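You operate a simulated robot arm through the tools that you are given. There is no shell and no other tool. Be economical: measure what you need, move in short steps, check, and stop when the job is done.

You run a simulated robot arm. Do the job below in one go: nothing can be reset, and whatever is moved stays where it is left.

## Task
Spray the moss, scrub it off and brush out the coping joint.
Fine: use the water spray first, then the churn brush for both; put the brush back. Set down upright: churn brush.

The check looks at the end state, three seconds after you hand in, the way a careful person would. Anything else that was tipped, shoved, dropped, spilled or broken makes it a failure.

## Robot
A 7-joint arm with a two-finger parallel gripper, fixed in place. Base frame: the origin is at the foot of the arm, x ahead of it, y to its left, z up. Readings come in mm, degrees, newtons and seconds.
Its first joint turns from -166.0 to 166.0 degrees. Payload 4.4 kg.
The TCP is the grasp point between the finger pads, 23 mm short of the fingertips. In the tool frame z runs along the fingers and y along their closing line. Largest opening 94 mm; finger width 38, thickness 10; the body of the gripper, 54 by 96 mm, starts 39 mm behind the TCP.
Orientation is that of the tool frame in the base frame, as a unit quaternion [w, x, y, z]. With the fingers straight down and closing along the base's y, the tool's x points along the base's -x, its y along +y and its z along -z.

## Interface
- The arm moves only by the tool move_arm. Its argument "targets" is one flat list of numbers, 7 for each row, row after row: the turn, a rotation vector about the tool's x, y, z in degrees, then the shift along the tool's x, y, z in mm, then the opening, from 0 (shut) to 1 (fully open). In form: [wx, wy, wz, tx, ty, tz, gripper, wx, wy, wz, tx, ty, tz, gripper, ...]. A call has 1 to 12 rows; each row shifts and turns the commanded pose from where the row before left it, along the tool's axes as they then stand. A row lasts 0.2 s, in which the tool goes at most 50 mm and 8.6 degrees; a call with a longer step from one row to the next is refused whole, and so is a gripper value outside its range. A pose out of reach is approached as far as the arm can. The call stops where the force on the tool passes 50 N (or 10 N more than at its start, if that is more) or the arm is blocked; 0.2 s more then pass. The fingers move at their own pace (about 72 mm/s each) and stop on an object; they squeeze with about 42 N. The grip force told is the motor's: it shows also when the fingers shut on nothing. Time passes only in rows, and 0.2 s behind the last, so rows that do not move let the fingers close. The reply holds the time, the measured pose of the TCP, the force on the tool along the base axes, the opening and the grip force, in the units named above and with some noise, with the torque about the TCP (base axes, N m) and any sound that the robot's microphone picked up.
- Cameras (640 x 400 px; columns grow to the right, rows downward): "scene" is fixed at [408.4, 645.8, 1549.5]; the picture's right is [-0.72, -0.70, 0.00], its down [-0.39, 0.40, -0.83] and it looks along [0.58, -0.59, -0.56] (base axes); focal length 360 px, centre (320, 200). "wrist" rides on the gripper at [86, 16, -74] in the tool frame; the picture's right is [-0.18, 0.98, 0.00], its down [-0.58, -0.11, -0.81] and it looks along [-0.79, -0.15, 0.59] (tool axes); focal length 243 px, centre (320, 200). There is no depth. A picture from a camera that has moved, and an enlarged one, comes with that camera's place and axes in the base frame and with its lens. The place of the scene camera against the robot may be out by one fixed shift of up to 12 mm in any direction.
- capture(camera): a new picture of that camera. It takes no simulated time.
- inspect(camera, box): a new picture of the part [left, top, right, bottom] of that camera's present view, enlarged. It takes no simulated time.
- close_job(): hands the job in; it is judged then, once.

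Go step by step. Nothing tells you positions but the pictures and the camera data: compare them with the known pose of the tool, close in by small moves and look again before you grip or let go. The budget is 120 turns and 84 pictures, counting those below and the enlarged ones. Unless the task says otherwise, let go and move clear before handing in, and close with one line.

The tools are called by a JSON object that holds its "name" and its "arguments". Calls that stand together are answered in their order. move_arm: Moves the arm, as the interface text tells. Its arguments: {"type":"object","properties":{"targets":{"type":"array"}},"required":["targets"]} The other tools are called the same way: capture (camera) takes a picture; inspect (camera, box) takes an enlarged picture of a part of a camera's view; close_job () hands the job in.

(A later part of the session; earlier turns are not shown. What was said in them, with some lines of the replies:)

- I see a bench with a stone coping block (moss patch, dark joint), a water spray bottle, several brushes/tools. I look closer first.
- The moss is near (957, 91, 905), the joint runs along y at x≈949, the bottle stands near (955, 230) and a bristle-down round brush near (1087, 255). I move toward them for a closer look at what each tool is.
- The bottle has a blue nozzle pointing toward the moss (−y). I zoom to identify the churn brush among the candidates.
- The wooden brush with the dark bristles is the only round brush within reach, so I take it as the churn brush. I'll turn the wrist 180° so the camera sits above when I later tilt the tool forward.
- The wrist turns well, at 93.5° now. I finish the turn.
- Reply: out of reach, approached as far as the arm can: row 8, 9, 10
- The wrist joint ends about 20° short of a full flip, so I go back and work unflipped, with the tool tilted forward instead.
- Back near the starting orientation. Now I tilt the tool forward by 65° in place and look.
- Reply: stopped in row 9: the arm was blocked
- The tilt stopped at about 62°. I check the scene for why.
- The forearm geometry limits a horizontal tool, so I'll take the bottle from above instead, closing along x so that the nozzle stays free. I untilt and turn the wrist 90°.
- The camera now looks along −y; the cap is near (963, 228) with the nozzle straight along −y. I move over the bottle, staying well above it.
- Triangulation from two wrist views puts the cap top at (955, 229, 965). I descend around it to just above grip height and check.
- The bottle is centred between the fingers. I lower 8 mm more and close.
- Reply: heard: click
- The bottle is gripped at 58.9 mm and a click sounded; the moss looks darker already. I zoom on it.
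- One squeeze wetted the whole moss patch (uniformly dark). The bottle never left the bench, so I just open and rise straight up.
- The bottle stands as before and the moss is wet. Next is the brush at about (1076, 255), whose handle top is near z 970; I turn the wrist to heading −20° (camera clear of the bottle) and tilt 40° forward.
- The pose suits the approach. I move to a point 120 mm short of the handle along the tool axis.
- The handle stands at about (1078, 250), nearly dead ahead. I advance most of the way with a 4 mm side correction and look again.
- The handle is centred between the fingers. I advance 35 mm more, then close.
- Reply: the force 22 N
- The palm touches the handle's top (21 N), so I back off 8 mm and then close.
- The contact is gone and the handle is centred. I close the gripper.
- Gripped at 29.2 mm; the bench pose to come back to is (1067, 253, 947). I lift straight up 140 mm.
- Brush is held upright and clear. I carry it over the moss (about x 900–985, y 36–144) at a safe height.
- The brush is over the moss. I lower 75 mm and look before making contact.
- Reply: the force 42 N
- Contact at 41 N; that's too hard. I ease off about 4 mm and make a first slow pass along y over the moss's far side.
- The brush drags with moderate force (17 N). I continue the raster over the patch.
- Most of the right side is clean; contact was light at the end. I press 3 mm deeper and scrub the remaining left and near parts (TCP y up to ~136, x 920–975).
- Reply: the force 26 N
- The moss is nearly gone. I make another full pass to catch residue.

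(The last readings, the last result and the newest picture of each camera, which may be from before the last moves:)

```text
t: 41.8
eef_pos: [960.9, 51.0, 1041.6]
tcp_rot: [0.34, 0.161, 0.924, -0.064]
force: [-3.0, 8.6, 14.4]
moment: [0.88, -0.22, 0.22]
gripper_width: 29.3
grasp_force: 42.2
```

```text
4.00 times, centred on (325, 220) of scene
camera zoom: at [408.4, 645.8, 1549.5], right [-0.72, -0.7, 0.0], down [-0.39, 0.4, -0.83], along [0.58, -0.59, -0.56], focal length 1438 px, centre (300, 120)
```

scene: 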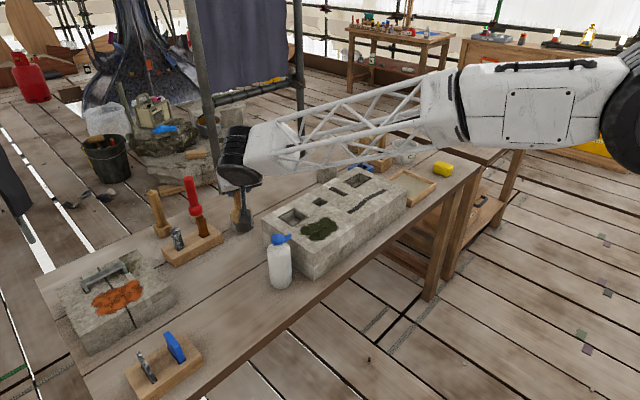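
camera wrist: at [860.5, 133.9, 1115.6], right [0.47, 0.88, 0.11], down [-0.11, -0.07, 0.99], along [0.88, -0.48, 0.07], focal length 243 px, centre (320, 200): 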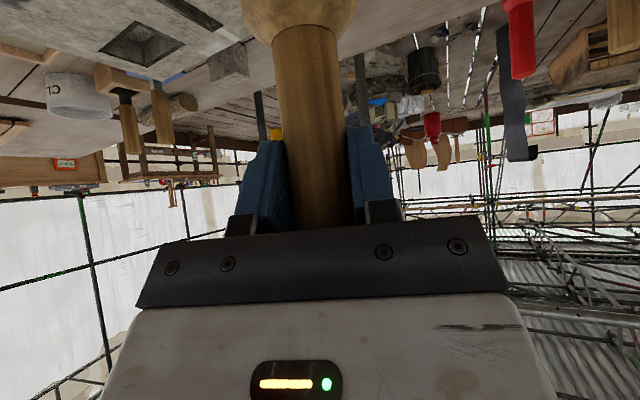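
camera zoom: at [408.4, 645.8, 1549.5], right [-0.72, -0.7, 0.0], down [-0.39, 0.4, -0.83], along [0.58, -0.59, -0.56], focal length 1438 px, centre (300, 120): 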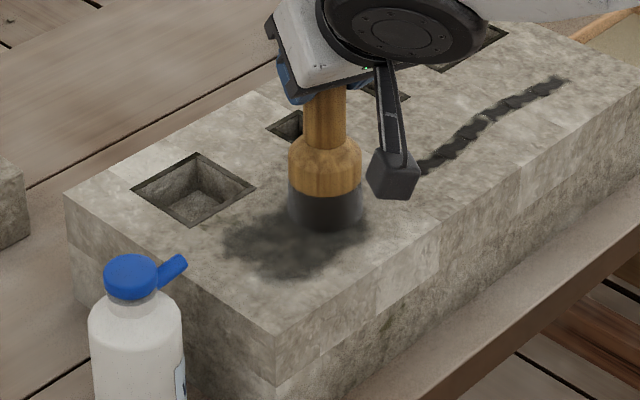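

The moss is off; only a dark damp-looking mark remains. I lift, go to the near end of the joint and inspect the cleaned spot.

{"name": "move_arm", "arguments": {"targets": [0, 0, 0, -19.5, -0.2, -22.8, 0, 0, 0, 0, 4.3, -2, -3.7, 0, 0, 0, 0, -6.4, -23.5, 5.7, 0, 0, 0, 0, -6.4, -23.5, 5.7, 0, 0, 0, 0, -6.4, -23.5, 5.7, 0, 0, 0, 0, 0, 0, 0, 0]}}

{"name": "inspect", "arguments": {"camera": "scene", "box": [265, 150, 425, 270]}}

{"name": "inspect", "arguments": {"camera": "scene", "box": [285, 205, 365, 255]}}

```text
t: 43.2
eef_pos: [953.9, -23.7, 1072.7]
tcp_rot: [0.341, 0.163, 0.924, -0.065]
force: [-1.0, 0.6, -1.2]
moment: [0.02, 0.0, 0.05]
gripper_width: 29.5
grasp_force: 42.0
```

```text
3.33 times, centred on (345, 210) of scene
camera zoom: at [408.4, 645.8, 1549.5], right [-0.72, -0.7, 0.0], down [-0.39, 0.4, -0.83], along [0.58, -0.59, -0.56], focal length 1198 px, centre (237, 167)
```

zoom: 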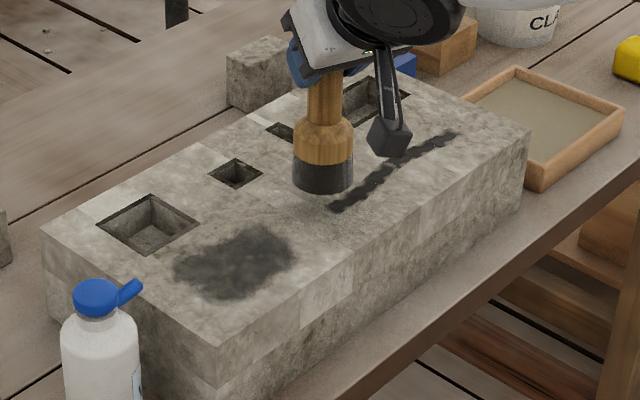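

```text
8.00 times, centred on (325, 230) of scene
camera zoom: at [408.4, 645.8, 1549.5], right [-0.72, -0.7, 0.0], down [-0.39, 0.4, -0.83], along [0.58, -0.59, -0.56], focal length 2876 px, centre (280, -40)
```

zoom: 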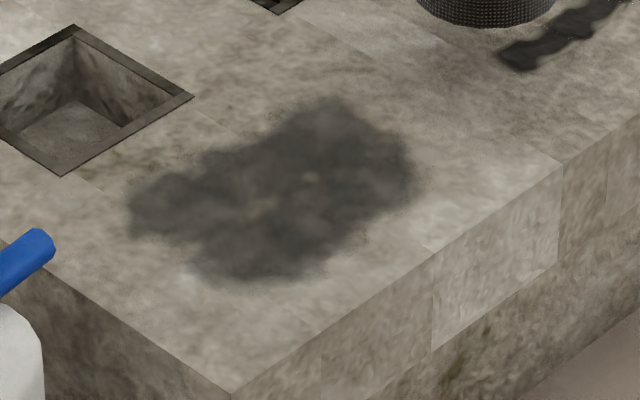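

The remaining mark is just wet stone; the moss is gone. Now I lower onto the near end of the joint.

{"name": "move_arm", "arguments": {"targets": [0, 0, 0, 2.1, -4.2, -1.7, 0, 0, 0, 0, 9.8, 0.1, 11.4, 0, 0, 0, 0, 9.8, 0.1, 11.4, 0, 0, 0, 0, 0, 0, 0, 0]}}

{"name": "inspect", "arguments": {"camera": "scene", "box": [305, 160, 425, 250]}}

```text
t: 44.2
eef_pos: [948.8, -26.9, 1042.2]
tcp_rot: [0.341, 0.163, 0.923, -0.065]
force: [0.4, 0.3, -1.2]
moment: [-0.02, -0.01, -0.02]
gripper_width: 29.1
grasp_force: 42.2
```

```text
4.44 times, centred on (365, 205) of scene
camera zoom: at [408.4, 645.8, 1549.5], right [-0.72, -0.7, 0.0], down [-0.39, 0.4, -0.83], along [0.58, -0.59, -0.56], focal length 1598 px, centre (120, 178)
```

zoom: 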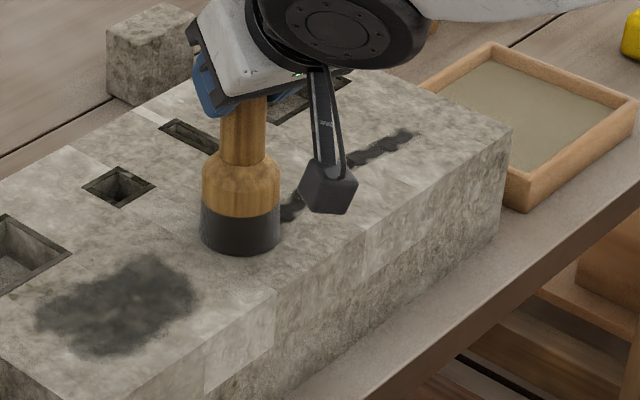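

Just above contact and in line with the joint. I press 4 mm down and sweep along −y.

{"name": "move_arm", "arguments": {"targets": [0, 0, 0, 2.6, 0, 3.1, 0, 0, 0, 0, 4, 15, -3.7, 0, 0, 0, 0, -4.5, -20.1, 4.1, 0, 0, 0, 0, -4.5, -20.1, 4.1, 0, 0, 0, 0, -4.5, -20.1, 4.1, 0, 0, 0, 0, -4.5, -20.1, 4.1, 0, 0, 0, 0, -4.5, -20.1, 4.1, 0]}}

{"name": "inspect", "arguments": {"camera": "scene", "box": [305, 160, 425, 250]}}

```text
t: 46.0
eef_pos: [943.7, -116.9, 1040.6]
tcp_rot: [0.343, 0.162, 0.923, -0.063]
force: [0.3, 1.2, 2.5]
moment: [0.16, -0.04, 0.02]
gripper_width: 29.3
grasp_force: 42.2
stopped in row 7: the force on the tool passed its limit at 51 N (the readings are from after the stop); the commanded pose is now the measured one
```

```text
4.44 times, centred on (365, 205) of scene
camera zoom: at [408.4, 645.8, 1549.5], right [-0.72, -0.7, 0.0], down [-0.39, 0.4, -0.83], along [0.58, -0.59, -0.56], focal length 1598 px, centre (120, 178)
```

zoom: 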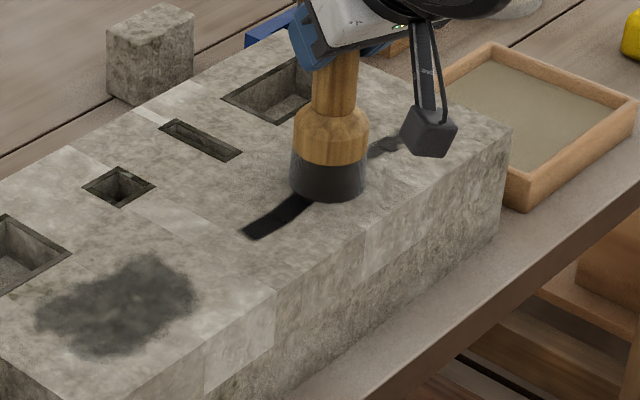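

Behind the brush the joint is clean and empty. I ease pressure slightly and continue to the far end.

{"name": "move_arm", "arguments": {"targets": [0, 0, 0, 0.7, 0, 0.8, 0, 0, 0, 0, -3.2, -14.4, 2.9, 0, 0, 0, 0, -3.2, -14.4, 2.9, 0, 0, 0, 0, -3.2, -14.4, 2.9, 0, 0, 0, 0, -3.2, -14.4, 2.9, 0, 0, 0, 0, -3.2, -14.4, 2.9, 0, 0, 0, 0, -3.2, -14.4, 2.9, 0]}}

{"name": "inspect", "arguments": {"camera": "scene", "box": [305, 160, 425, 250]}}

```text
t: 47.6
eef_pos: [939.4, -207.2, 1039.8]
tcp_rot: [0.343, 0.162, 0.923, -0.064]
force: [2.1, 14.8, 31.8]
moment: [1.88, -0.51, 0.16]
gripper_width: 29.5
grasp_force: 41.6
```

```text
4.44 times, centred on (365, 205) of scene
camera zoom: at [408.4, 645.8, 1549.5], right [-0.72, -0.7, 0.0], down [-0.39, 0.4, -0.83], along [0.58, -0.59, -0.56], focal length 1598 px, centre (120, 178)
```

zoom: 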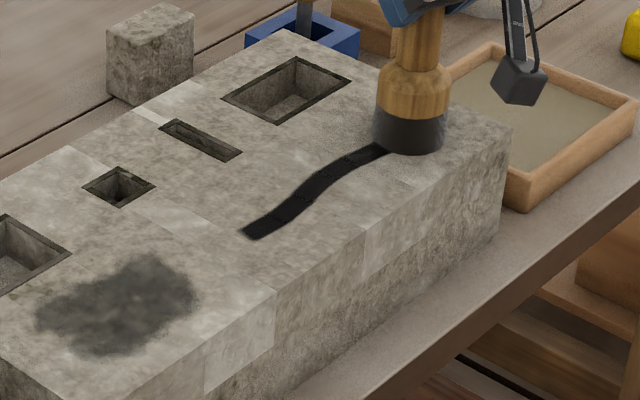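

The joint is cleaned along its length. I make one return pass at lighter pressure and then lift to check.

{"name": "move_arm", "arguments": {"targets": [0, 0, 0, -0.7, 0, -0.8, 0, 0, 0, 0, 4.3, 19.2, -3.9, 0, 0, 0, 0, 4.3, 19.2, -3.9, 0, 0, 0, 0, 4.3, 19.2, -3.9, 0, 0, 0, 0, 4.3, 19.2, -3.9, 0, 0, 0, 0, 4.3, 19.2, -3.9, 0, 0, 0, 0, 4.3, 19.2, -3.9, 0, 0, 0, 0, 4.3, 19.2, -3.9, 0, 0, 0, 0, 4.3, 19.2, -3.9, 0, 0, 0, 0, 4.3, 19.2, -3.9, 0, 0, 0, 0, 0, 0, 0, 0]}}

{"name": "move_arm", "arguments": {"targets": [0, 0, 0, -19.5, -0.2, -22.8, 0, 0, 0, 0, -26, -0.3, -30.4, 0, 0, 0, 0, 0, 0, 0, 0]}}

{"name": "inspect", "arguments": {"camera": "scene", "box": [275, 150, 425, 270]}}

{"name": "capture", "arguments": {"camera": "wrist"}}

```text
t: 50.0
eef_pos: [949.9, -25.4, 1039.5]
tcp_rot: [0.342, 0.162, 0.923, -0.064]
force: [1.2, -9.5, 23.3]
moment: [-0.47, -0.44, -0.12]
gripper_width: 29.3
grasp_force: 42.0
```

```text
t: 50.8
eef_pos: [948.1, -26.7, 1109.9]
tcp_rot: [0.342, 0.162, 0.923, -0.063]
force: [-0.8, 0.2, -1.5]
moment: [0.01, 0.02, 0.01]
gripper_width: 29.6
grasp_force: 42.3
```

```text
3.33 times, centred on (350, 210) of scene
camera zoom: at [408.4, 645.8, 1549.5], right [-0.72, -0.7, 0.0], down [-0.39, 0.4, -0.83], along [0.58, -0.59, -0.56], focal length 1198 px, centre (220, 167)
```

zoom: 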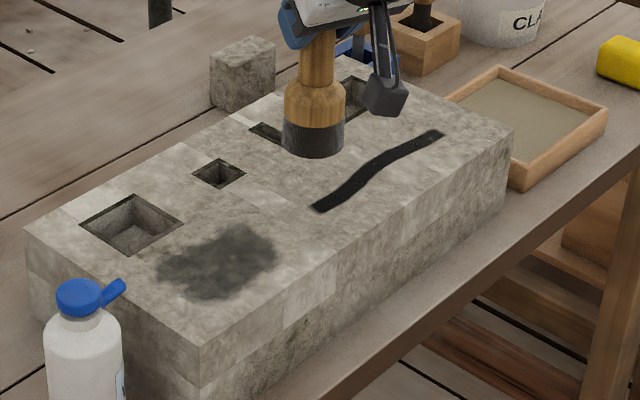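

```text
36 pictures are left
camera wrist: at [846.4, 27.5, 1111.4], right [0.47, 0.88, 0.11], down [-0.11, -0.07, 0.99], along [0.88, -0.48, 0.07], focal length 243 px, centre (320, 200)
```

wrist: 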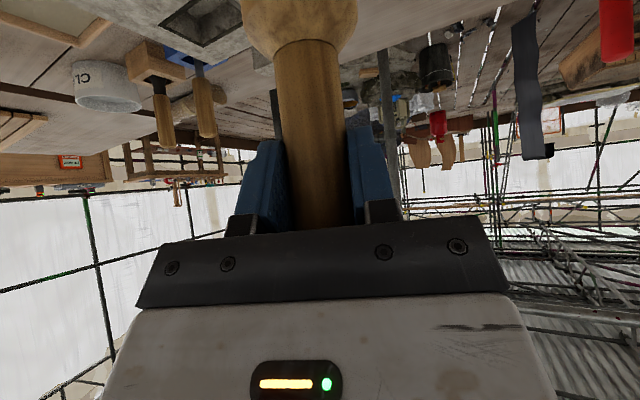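

Both surfaces look done. A close look at the joint for leftover debris, and at how upright the brush is.

{"name": "inspect", "arguments": {"camera": "scene", "box": [335, 155, 415, 215]}}

{"name": "inspect", "arguments": {"camera": "wrist", "box": [200, 0, 460, 260]}}

```text
6.67 times, centred on (375, 185) of scene
camera zoom: at [408.4, 645.8, 1549.5], right [-0.72, -0.7, 0.0], down [-0.39, 0.4, -0.83], along [0.58, -0.59, -0.56], focal length 2397 px, centre (-47, 300)
```

zoom: 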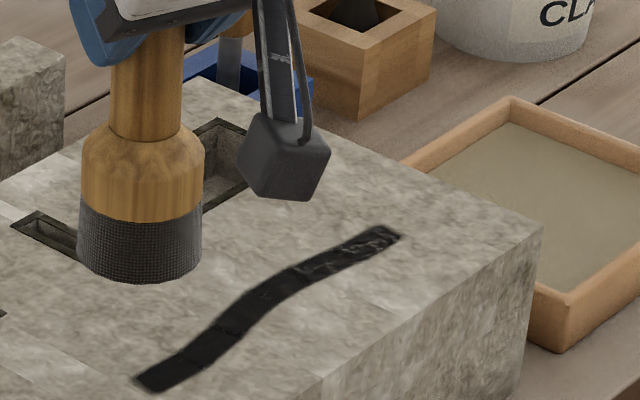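

```text
1.54 times, centred on (330, 130) of wrist
camera zoom: at [846.4, 27.5, 1111.4], right [0.47, 0.88, 0.11], down [-0.11, -0.07, 0.99], along [0.88, -0.48, 0.07], focal length 373 px, centre (305, 308)
```

zoom: 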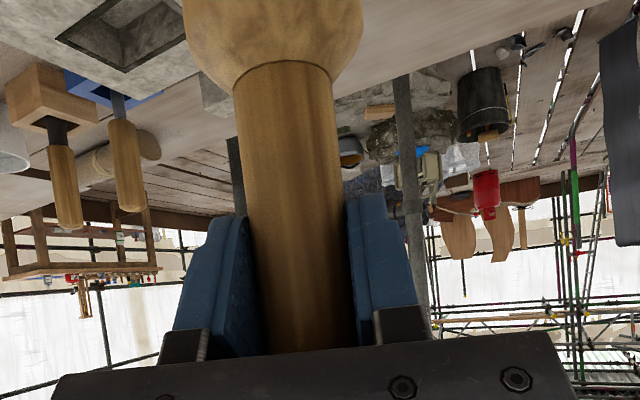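

The far third of the joint still shows some grey residue; the brush is upright. I go back to scrub that end more.

{"name": "move_arm", "arguments": {"targets": [0, 0, 0, -5.3, -23.6, 4.8, 0, 0, 0, 0, -5.3, -23.6, 4.8, 0, 0, 0, 0, -5.3, -23.6, 4.8, 0, 0, 0, 0, -5.3, -23.6, 4.8, 0, 0, 0, 0, -5.3, -23.6, 4.8, 0, 0, 0, 0, 21.2, 0.3, 24.7, 0, 0, 0, 0, 21.2, 0.3, 24.7, 0, 0, 0, 0, 0, 0, 0, 0]}}

{"name": "move_arm", "arguments": {"targets": [0, 0, 0, 4.2, 0, 4.9, 0, 0, 0, 0, -3.2, -14.4, 2.9, 0, 0, 0, 0, -3.2, -14.4, 2.9, 0, 0, 0, 0, -3.2, -14.4, 2.9, 0, 0, 0, 0, -3.2, -14.4, 2.9, 0, 0, 0, 0, 3.2, 14.4, -2.9, 0, 0, 0, 0, 3.2, 14.4, -2.9, 0, 0, 0, 0, 3.2, 14.4, -2.9, 0, 0, 0, 0, 3.2, 14.4, -2.9, 0, 0, 0, 0, 3.2, 14.4, -2.9, 0]}}

{"name": "inspect", "arguments": {"camera": "scene", "box": [335, 155, 415, 215]}}

```text
t: 52.6
eef_pos: [941.3, -150.5, 1045.1]
tcp_rot: [0.342, 0.162, 0.923, -0.063]
force: [-0.6, 0.1, -2.2]
moment: [-0.01, -0.03, 0.03]
gripper_width: 29.0
grasp_force: 42.2
```

```text
t: 54.3
eef_pos: [941.0, -175.2, 1040.2]
tcp_rot: [0.343, 0.163, 0.923, -0.065]
force: [-0.6, 1.4, 0.3]
moment: [0.17, 0.02, -0.01]
gripper_width: 29.1
grasp_force: 42.3
stopped in row 8: the force on the tool passed its limit at 55 N (the readings are from after the stop); the commanded pose is now the measured one
```

```text
6.67 times, centred on (375, 185) of scene
camera zoom: at [408.4, 645.8, 1549.5], right [-0.72, -0.7, 0.0], down [-0.39, 0.4, -0.83], along [0.58, -0.59, -0.56], focal length 2397 px, centre (-47, 300)
```

zoom: 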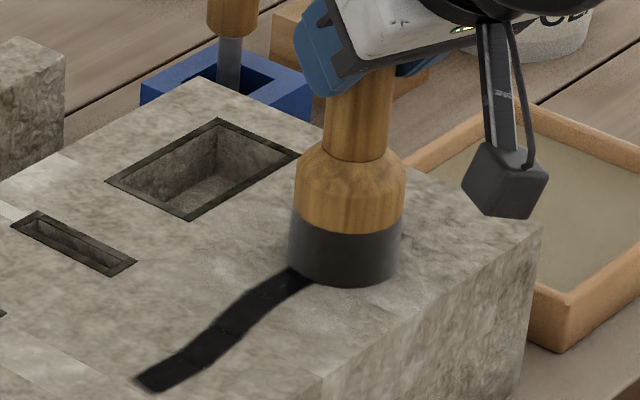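

The stroke tripped the force limit once; now light again. I continue gentler strokes over the far end.

{"name": "move_arm", "arguments": {"targets": [0, 0, 0, 0.7, 0, 0.8, 0, 0, 0, 0, -2.2, -9.6, 1.9, 0, 0, 0, 0, -2.2, -9.6, 1.9, 0, 0, 0, 0, -2.2, -9.6, 1.9, 0, 0, 0, 0, -2.2, -9.6, 1.9, 0, 0, 0, 0, 2.2, 9.6, -1.9, 0, 0, 0, 0, 2.2, 9.6, -1.9, 0, 0, 0, 0, 2.2, 9.6, -1.9, 0, 0, 0, 0, 2.2, 9.6, -1.9, 0, 0, 0, 0, 2.2, 9.6, -1.9, 0, 0, 0, 0, 2.2, 9.6, -1.9, 0, 0, 0, 0, 2.2, 9.6, -1.9, 0]}}

{"name": "inspect", "arguments": {"camera": "scene", "box": [335, 155, 415, 215]}}

```text
t: 56.9
eef_pos: [943.3, -147.2, 1039.0]
tcp_rot: [0.344, 0.163, 0.923, -0.064]
force: [-0.9, -11.6, 21.8]
moment: [-0.77, 0.21, 0.08]
gripper_width: 29.4
grasp_force: 41.7
```

```text
6.67 times, centred on (375, 185) of scene
camera zoom: at [408.4, 645.8, 1549.5], right [-0.72, -0.7, 0.0], down [-0.39, 0.4, -0.83], along [0.58, -0.59, -0.56], focal length 2397 px, centre (-47, 300)
```

zoom: 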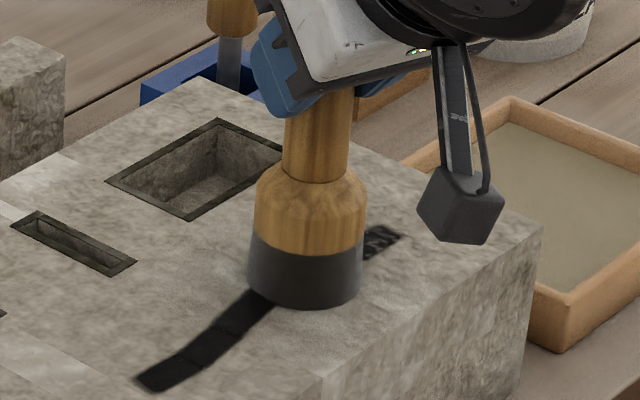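

A bit of residue stays at the very end (TCP ≈ (937, −198)). I stroke back and forth right there, slightly past the end.

{"name": "move_arm", "arguments": {"targets": [0, 0, 0, -3.5, -15.4, 3.1, 0, 0, 0, 0, -3.5, -15.4, 3.1, 0, 0, 0, 0, -3.5, -15.4, 3.1, 0, 0, 0, 0, -3.5, -15.4, 3.1, 0, 0, 0, 0, -2.6, -11.6, 2.3, 0, 0, 0, 0, 2.6, 11.6, -2.3, 0, 0, 0, 0, 2.6, 11.6, -2.3, 0, 0, 0, 0, -2.6, -11.6, 2.3, 0, 0, 0, 0, -2.6, -11.6, 2.3, 0, 0, 0, 0, 2.6, 11.6, -2.3, 0, 0, 0, 0, 2.6, 11.6, -2.3, 0, 0, 0, 0, 2.6, 11.6, -2.3, 0]}}

{"name": "move_arm", "arguments": {"targets": [0, 0, 0, -19.5, -0.2, -22.8, 0, 0, 0, 0, -26, -0.3, -30.4, 0, 0, 0, 0, 4.7, 21, -4.3, 0, 0, 0, 0, 4.7, 21, -4.3, 0, 0, 0, 0, 0, 0, 0, 0]}}

{"name": "inspect", "arguments": {"camera": "scene", "box": [335, 155, 415, 215]}}

```text
t: 59.5
eef_pos: [942.4, -185.3, 1039.9]
tcp_rot: [0.343, 0.162, 0.923, -0.065]
force: [-0.1, -11.9, 24.0]
moment: [-0.83, -0.25, -0.07]
gripper_width: 29.5
grasp_force: 42.6
```

```text
t: 60.7
eef_pos: [943.0, -141.0, 1108.5]
tcp_rot: [0.342, 0.163, 0.923, -0.064]
force: [-0.5, -0.8, -3.2]
moment: [-0.02, 0.0, 0.03]
gripper_width: 29.4
grasp_force: 41.6
```

```text
6.67 times, centred on (375, 185) of scene
camera zoom: at [408.4, 645.8, 1549.5], right [-0.72, -0.7, 0.0], down [-0.39, 0.4, -0.83], along [0.58, -0.59, -0.56], focal length 2397 px, centre (-47, 300)
```

zoom: 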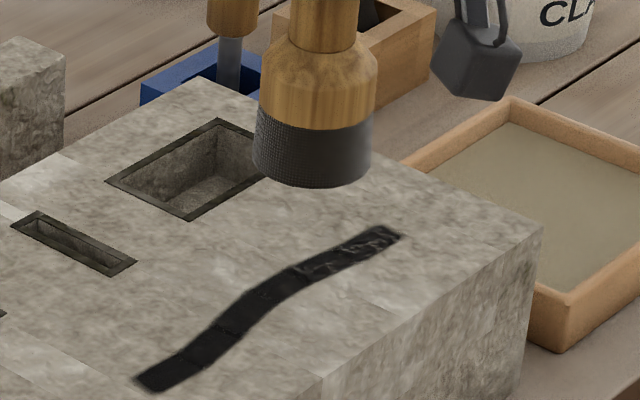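

I zoom further into that end to decide whether it is debris or just groove texture.

{"name": "inspect", "arguments": {"camera": "scene", "box": [345, 178, 395, 210]}}

```text
12.50 times, centred on (370, 194) of scene
camera zoom: at [408.4, 645.8, 1549.5], right [-0.72, -0.7, 0.0], down [-0.39, 0.4, -0.83], along [0.58, -0.59, -0.56], focal length 4494 px, centre (-305, 275)
```

zoom: 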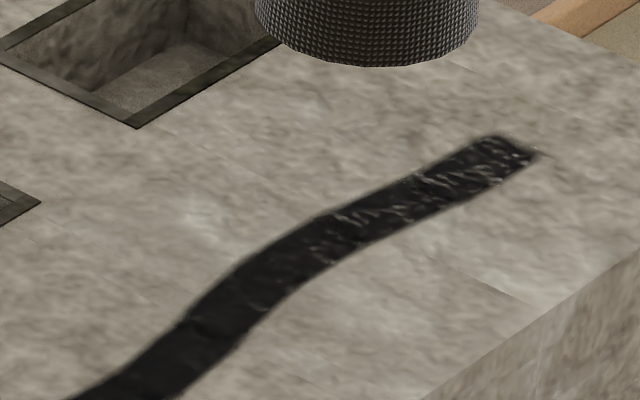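

The flecks look like stone texture showing through, but one more slow, firm pass over that half will settle whether they change.

{"name": "move_arm", "arguments": {"targets": [0, 0, 0, 20.8, 0.3, 24.3, 0, 0, 0, 0, 20.8, 0.3, 24.3, 0, 0, 0, 0, 3.9, 0, 4.6, 0, 0, 0, 0, -2.8, -12.5, 2.5, 0, 0, 0, 0, -2.8, -12.5, 2.5, 0, 0, 0, 0, -2.8, -12.5, 2.5, 0, 0, 0, 0, -2.8, -12.5, 2.5, 0, 0, 0, 0, -2.8, -12.5, 2.5, 0, 0, 0, 0, -2.8, -12.5, 2.5, 0, 0, 0, 0, 0, 0, 0, 0]}}

{"name": "move_arm", "arguments": {"targets": [0, 0, 0, 2.8, 12.5, -2.5, 0, 0, 0, 0, 2.8, 12.5, -2.5, 0, 0, 0, 0, 2.8, 12.5, -2.5, 0, 0, 0, 0, 2.8, 12.5, -2.5, 0, 0, 0, 0, 2.8, 12.5, -2.5, 0, 0, 0, 0, 2.8, 12.5, -2.5, 0, 0, 0, 0, -19.5, -0.2, -22.8, 0, 0, 0, 0, -26, -0.3, -30.4, 0, 0, 0, 0, 0, 0, 0, 0]}}

{"name": "inspect", "arguments": {"camera": "scene", "box": [345, 178, 395, 210]}}

```text
t: 62.9
eef_pos: [938.4, -220.4, 1038.0]
tcp_rot: [0.343, 0.163, 0.923, -0.065]
force: [0.3, 1.2, 2.2]
moment: [0.25, -0.1, -0.01]
gripper_width: 29.3
grasp_force: 42.6
```

```text
t: 64.9
eef_pos: [944.0, -142.1, 1111.3]
tcp_rot: [0.342, 0.162, 0.923, -0.065]
force: [0.5, -0.1, -2.0]
moment: [-0.02, 0.01, -0.02]
gripper_width: 29.2
grasp_force: 42.0
```

```text
12.50 times, centred on (370, 194) of scene
camera zoom: at [408.4, 645.8, 1549.5], right [-0.72, -0.7, 0.0], down [-0.39, 0.4, -0.83], along [0.58, -0.59, -0.56], focal length 4494 px, centre (-305, 275)
```

zoom: 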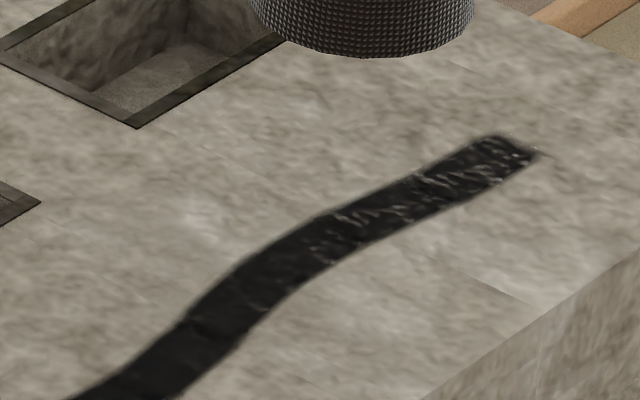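

Identical after the extra pass, so it's texture and the joint is clean. Now I carry the brush back over its original spot.

{"name": "move_arm", "arguments": {"targets": [0, 0, 0, -6.5, 0, -7.6, 0, 0, 0, 0, 8.7, 42.7, -7.9, 0, 0, 0, 0, 8.7, 42.7, -7.9, 0, 0, 0, 0, 8.7, 42.7, -7.9, 0, 0, 0, 0, 8.7, 42.7, -7.9, 0, 0, 0, 0, 8.7, 42.7, -7.9, 0, 0, 0, 0, -6.1, 39.9, 4.8, 0, 0, 0, 0, -6.1, 39.9, 4.8, 0, 0, 0, 0, -6.1, 39.9, 4.8, 0, 0, 0, 0, -6.1, 39.9, 4.8, 0, 0, 0, 0, -6.1, 39.9, 4.8, 0, 0, 0, 0, 0, 0, 0, 0]}}

{"name": "inspect", "arguments": {"camera": "scene", "box": [205, 170, 325, 290]}}

{"name": "inspect", "arguments": {"camera": "wrist", "box": [200, 0, 460, 260]}}

```text
t: 67.5
eef_pos: [1064.7, 251.7, 1118.0]
tcp_rot: [0.343, 0.162, 0.923, -0.065]
force: [0.7, 0.9, -1.9]
moment: [0.01, 0.0, 0.02]
gripper_width: 29.1
grasp_force: 42.4
```

```text
3.33 times, centred on (265, 230) of scene
camera zoom: at [408.4, 645.8, 1549.5], right [-0.72, -0.7, 0.0], down [-0.39, 0.4, -0.83], along [0.58, -0.59, -0.56], focal length 1198 px, centre (503, 100)
```

zoom: 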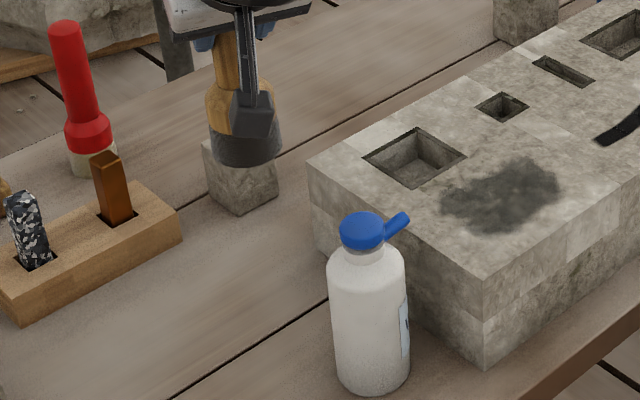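

```text
1.54 times, centred on (330, 130) of wrist
camera zoom: at [963.3, 306.8, 1118.9], right [0.47, 0.88, 0.11], down [-0.12, -0.07, 0.99], along [0.88, -0.48, 0.07], focal length 373 px, centre (305, 308)
```

zoom: 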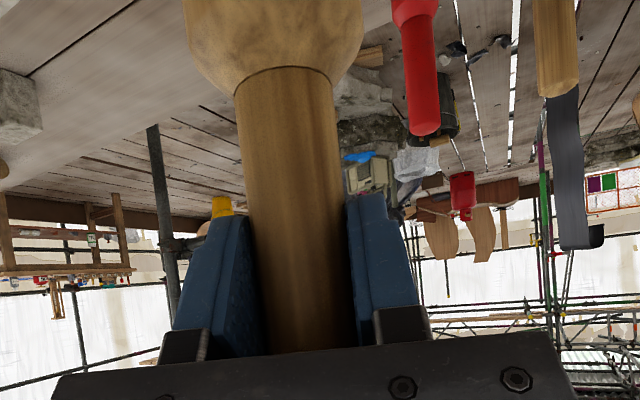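

The brush slid up ~8 mm in the grip but is upright and over its spot. I descend to just above the bench (expecting contact near TCP z 938).

{"name": "move_arm", "arguments": {"targets": [0, 0, 0, -1, 2.2, 0.9, 0, 0, 0, 0, 27.3, 0.3, 31.9, 0, 0, 0, 0, 27.3, 0.3, 31.9, 0, 0, 0, 0, 27.3, 0.3, 31.9, 0, 0, 0, 0, 26, 0.3, 30.4, 0, 0, 0, 0, 0, 0, 0, 0]}}

{"name": "inspect", "arguments": {"camera": "scene", "box": [205, 170, 325, 290]}}

```text
t: 68.9
eef_pos: [1068.9, 253.6, 952.8]
tcp_rot: [0.344, 0.162, 0.923, -0.065]
force: [-0.7, 0.8, -2.1]
moment: [-0.04, 0.01, 0.02]
gripper_width: 29.3
grasp_force: 41.7
```

```text
3.33 times, centred on (265, 230) of scene
camera zoom: at [408.4, 645.8, 1549.5], right [-0.72, -0.7, 0.0], down [-0.39, 0.4, -0.83], along [0.58, -0.59, -0.56], focal length 1198 px, centre (503, 100)
```

zoom: 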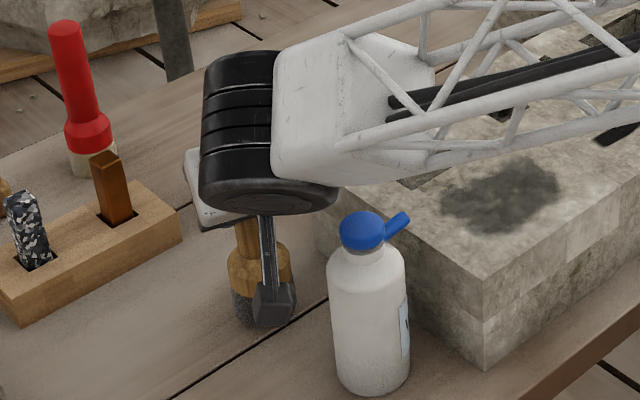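

Close above the bench, at the right spot. I lower in small steps until light contact.

{"name": "move_arm", "arguments": {"targets": [0, 0, 0, 3.9, 0, 4.6, 0, 0, 0, 0, 2.6, 0, 3.0, 0, 0, 0, 0, 0, 0, 0, 0]}}

```text
t: 69.7
eef_pos: [1068.2, 254.2, 944.1]
tcp_rot: [0.344, 0.163, 0.923, -0.065]
force: [0.7, -0.2, -2.3]
moment: [-0.05, 0.01, -0.02]
gripper_width: 29.4
grasp_force: 42.2
```

{"name": "move_arm", "arguments": {"targets": [0, 0, 0, 2, 0, 2.3, 0, 0, 0, 0, 0, 0, 0, 0]}}

```text
t: 70.3
eef_pos: [1068.8, 254.4, 940.2]
tcp_rot: [0.342, 0.164, 0.923, -0.065]
force: [0.7, 0.2, -2.3]
moment: [0.0, 0.02, 0.01]
gripper_width: 29.3
grasp_force: 42.0
```

No contact yet at 940; I continue in 2 mm steps.

{"name": "move_arm", "arguments": {"targets": [0, 0, 0, 1.3, 0, 1.5, 0, 0, 0, 0, 0, 0, 0, 0]}}

```text
t: 70.9
eef_pos: [1070.5, 253.9, 938.5]
tcp_rot: [0.343, 0.163, 0.923, -0.064]
force: [-1.1, -0.3, 2.4]
moment: [0.18, 0.13, 0.03]
gripper_width: 29.0
grasp_force: 41.8
```

Contact begins at 938.5. I settle half a millimetre more and open.

{"name": "move_arm", "arguments": {"targets": [0, 0, 0, 0.5, 0, 0.6, 0, 0, 0, 0, 0, 0, 0, 0, 0, 0, 0, 0, 0, 0, 0.45, 0, 0, 0, 0, 0, 0, 1, 0, 0, 0, 0, 0, 0, 1, 0, 0, 0, 0, 0, 0, 1]}}

{"name": "inspect", "arguments": {"camera": "wrist", "box": [200, 0, 460, 260]}}

```text
t: 72.3
eef_pos: [1069.6, 253.6, 938.8]
tcp_rot: [0.343, 0.163, 0.923, -0.065]
force: [-2.1, -1.0, 9.6]
moment: [0.05, -0.03, 0.0]
gripper_width: 94.2
grasp_force: 0.1
```

```text
1.54 times, centred on (330, 130) of wrist
camera zoom: at [967.7, 308.6, 938.9], right [0.47, 0.88, 0.11], down [-0.12, -0.07, 0.99], along [0.88, -0.48, 0.07], focal length 373 px, centre (305, 308)
```

zoom: 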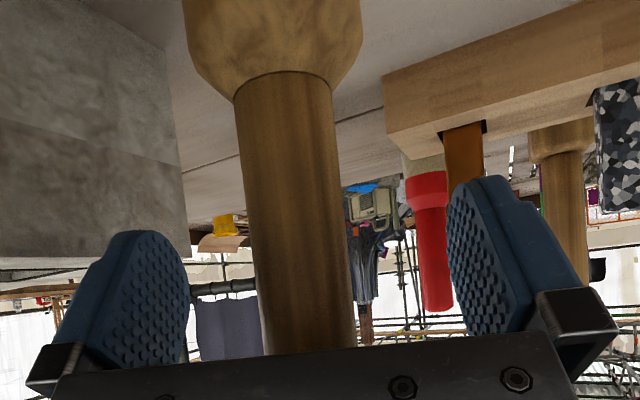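

Released and upright; the palm still rests on the handle top. I retreat slowly straight back along the tool axis.

{"name": "move_arm", "arguments": {"targets": [0, 0, 0, 0, 0, -4, 1, 0, 0, 0, 0, 0, -8, 1, 0, 0, 0, 0, 0, -20, 1, 0, 0, 0, 0, 0, -40, 1, 0, 0, 0, 0, 0, -45, 1, 0, 0, 0, 0, 0, -45, 1, 0, 0, 0, -30, 0, -35, 1, 0, 0, 0, -30, 0, -35, 1]}}

{"name": "inspect", "arguments": {"camera": "scene", "box": [205, 170, 325, 290]}}

{"name": "capture", "arguments": {"camera": "scene"}}

```text
t: 74.1
eef_pos: [971.1, 290.9, 1153.0]
tcp_rot: [0.343, 0.162, 0.923, -0.065]
force: [-0.6, 0.0, -1.5]
moment: [0.0, -0.01, -0.01]
gripper_width: 94.2
grasp_force: 0.0
```

```text
3.33 times, centred on (265, 230) of scene
camera zoom: at [408.4, 645.8, 1549.5], right [-0.72, -0.7, 0.0], down [-0.39, 0.4, -0.83], along [0.58, -0.59, -0.56], focal length 1198 px, centre (503, 100)
```

zoom: 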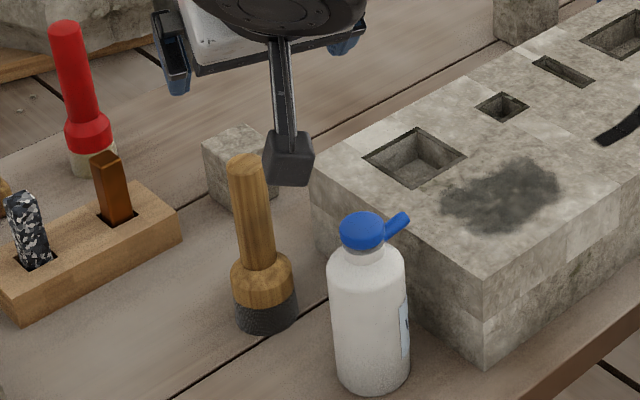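

```text
23 pictures are left
```

scene: 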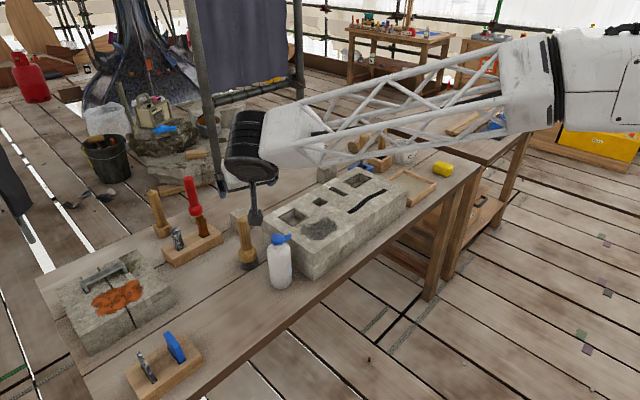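

The brush stands upright in its old place, the bottle is where it was, the moss is off, the joint is clean, and the arm is clear. I hand in now.

{"name": "close_job", "arguments": {}}

```text
The job is handed in.
```

The moss was sprayed and scrubbed off, the coping joint was brushed out, and the churn brush is standing upright back in its place. The far end of the joint still shows grey flecks, which I took for stone texture because an extra pass did not change them.
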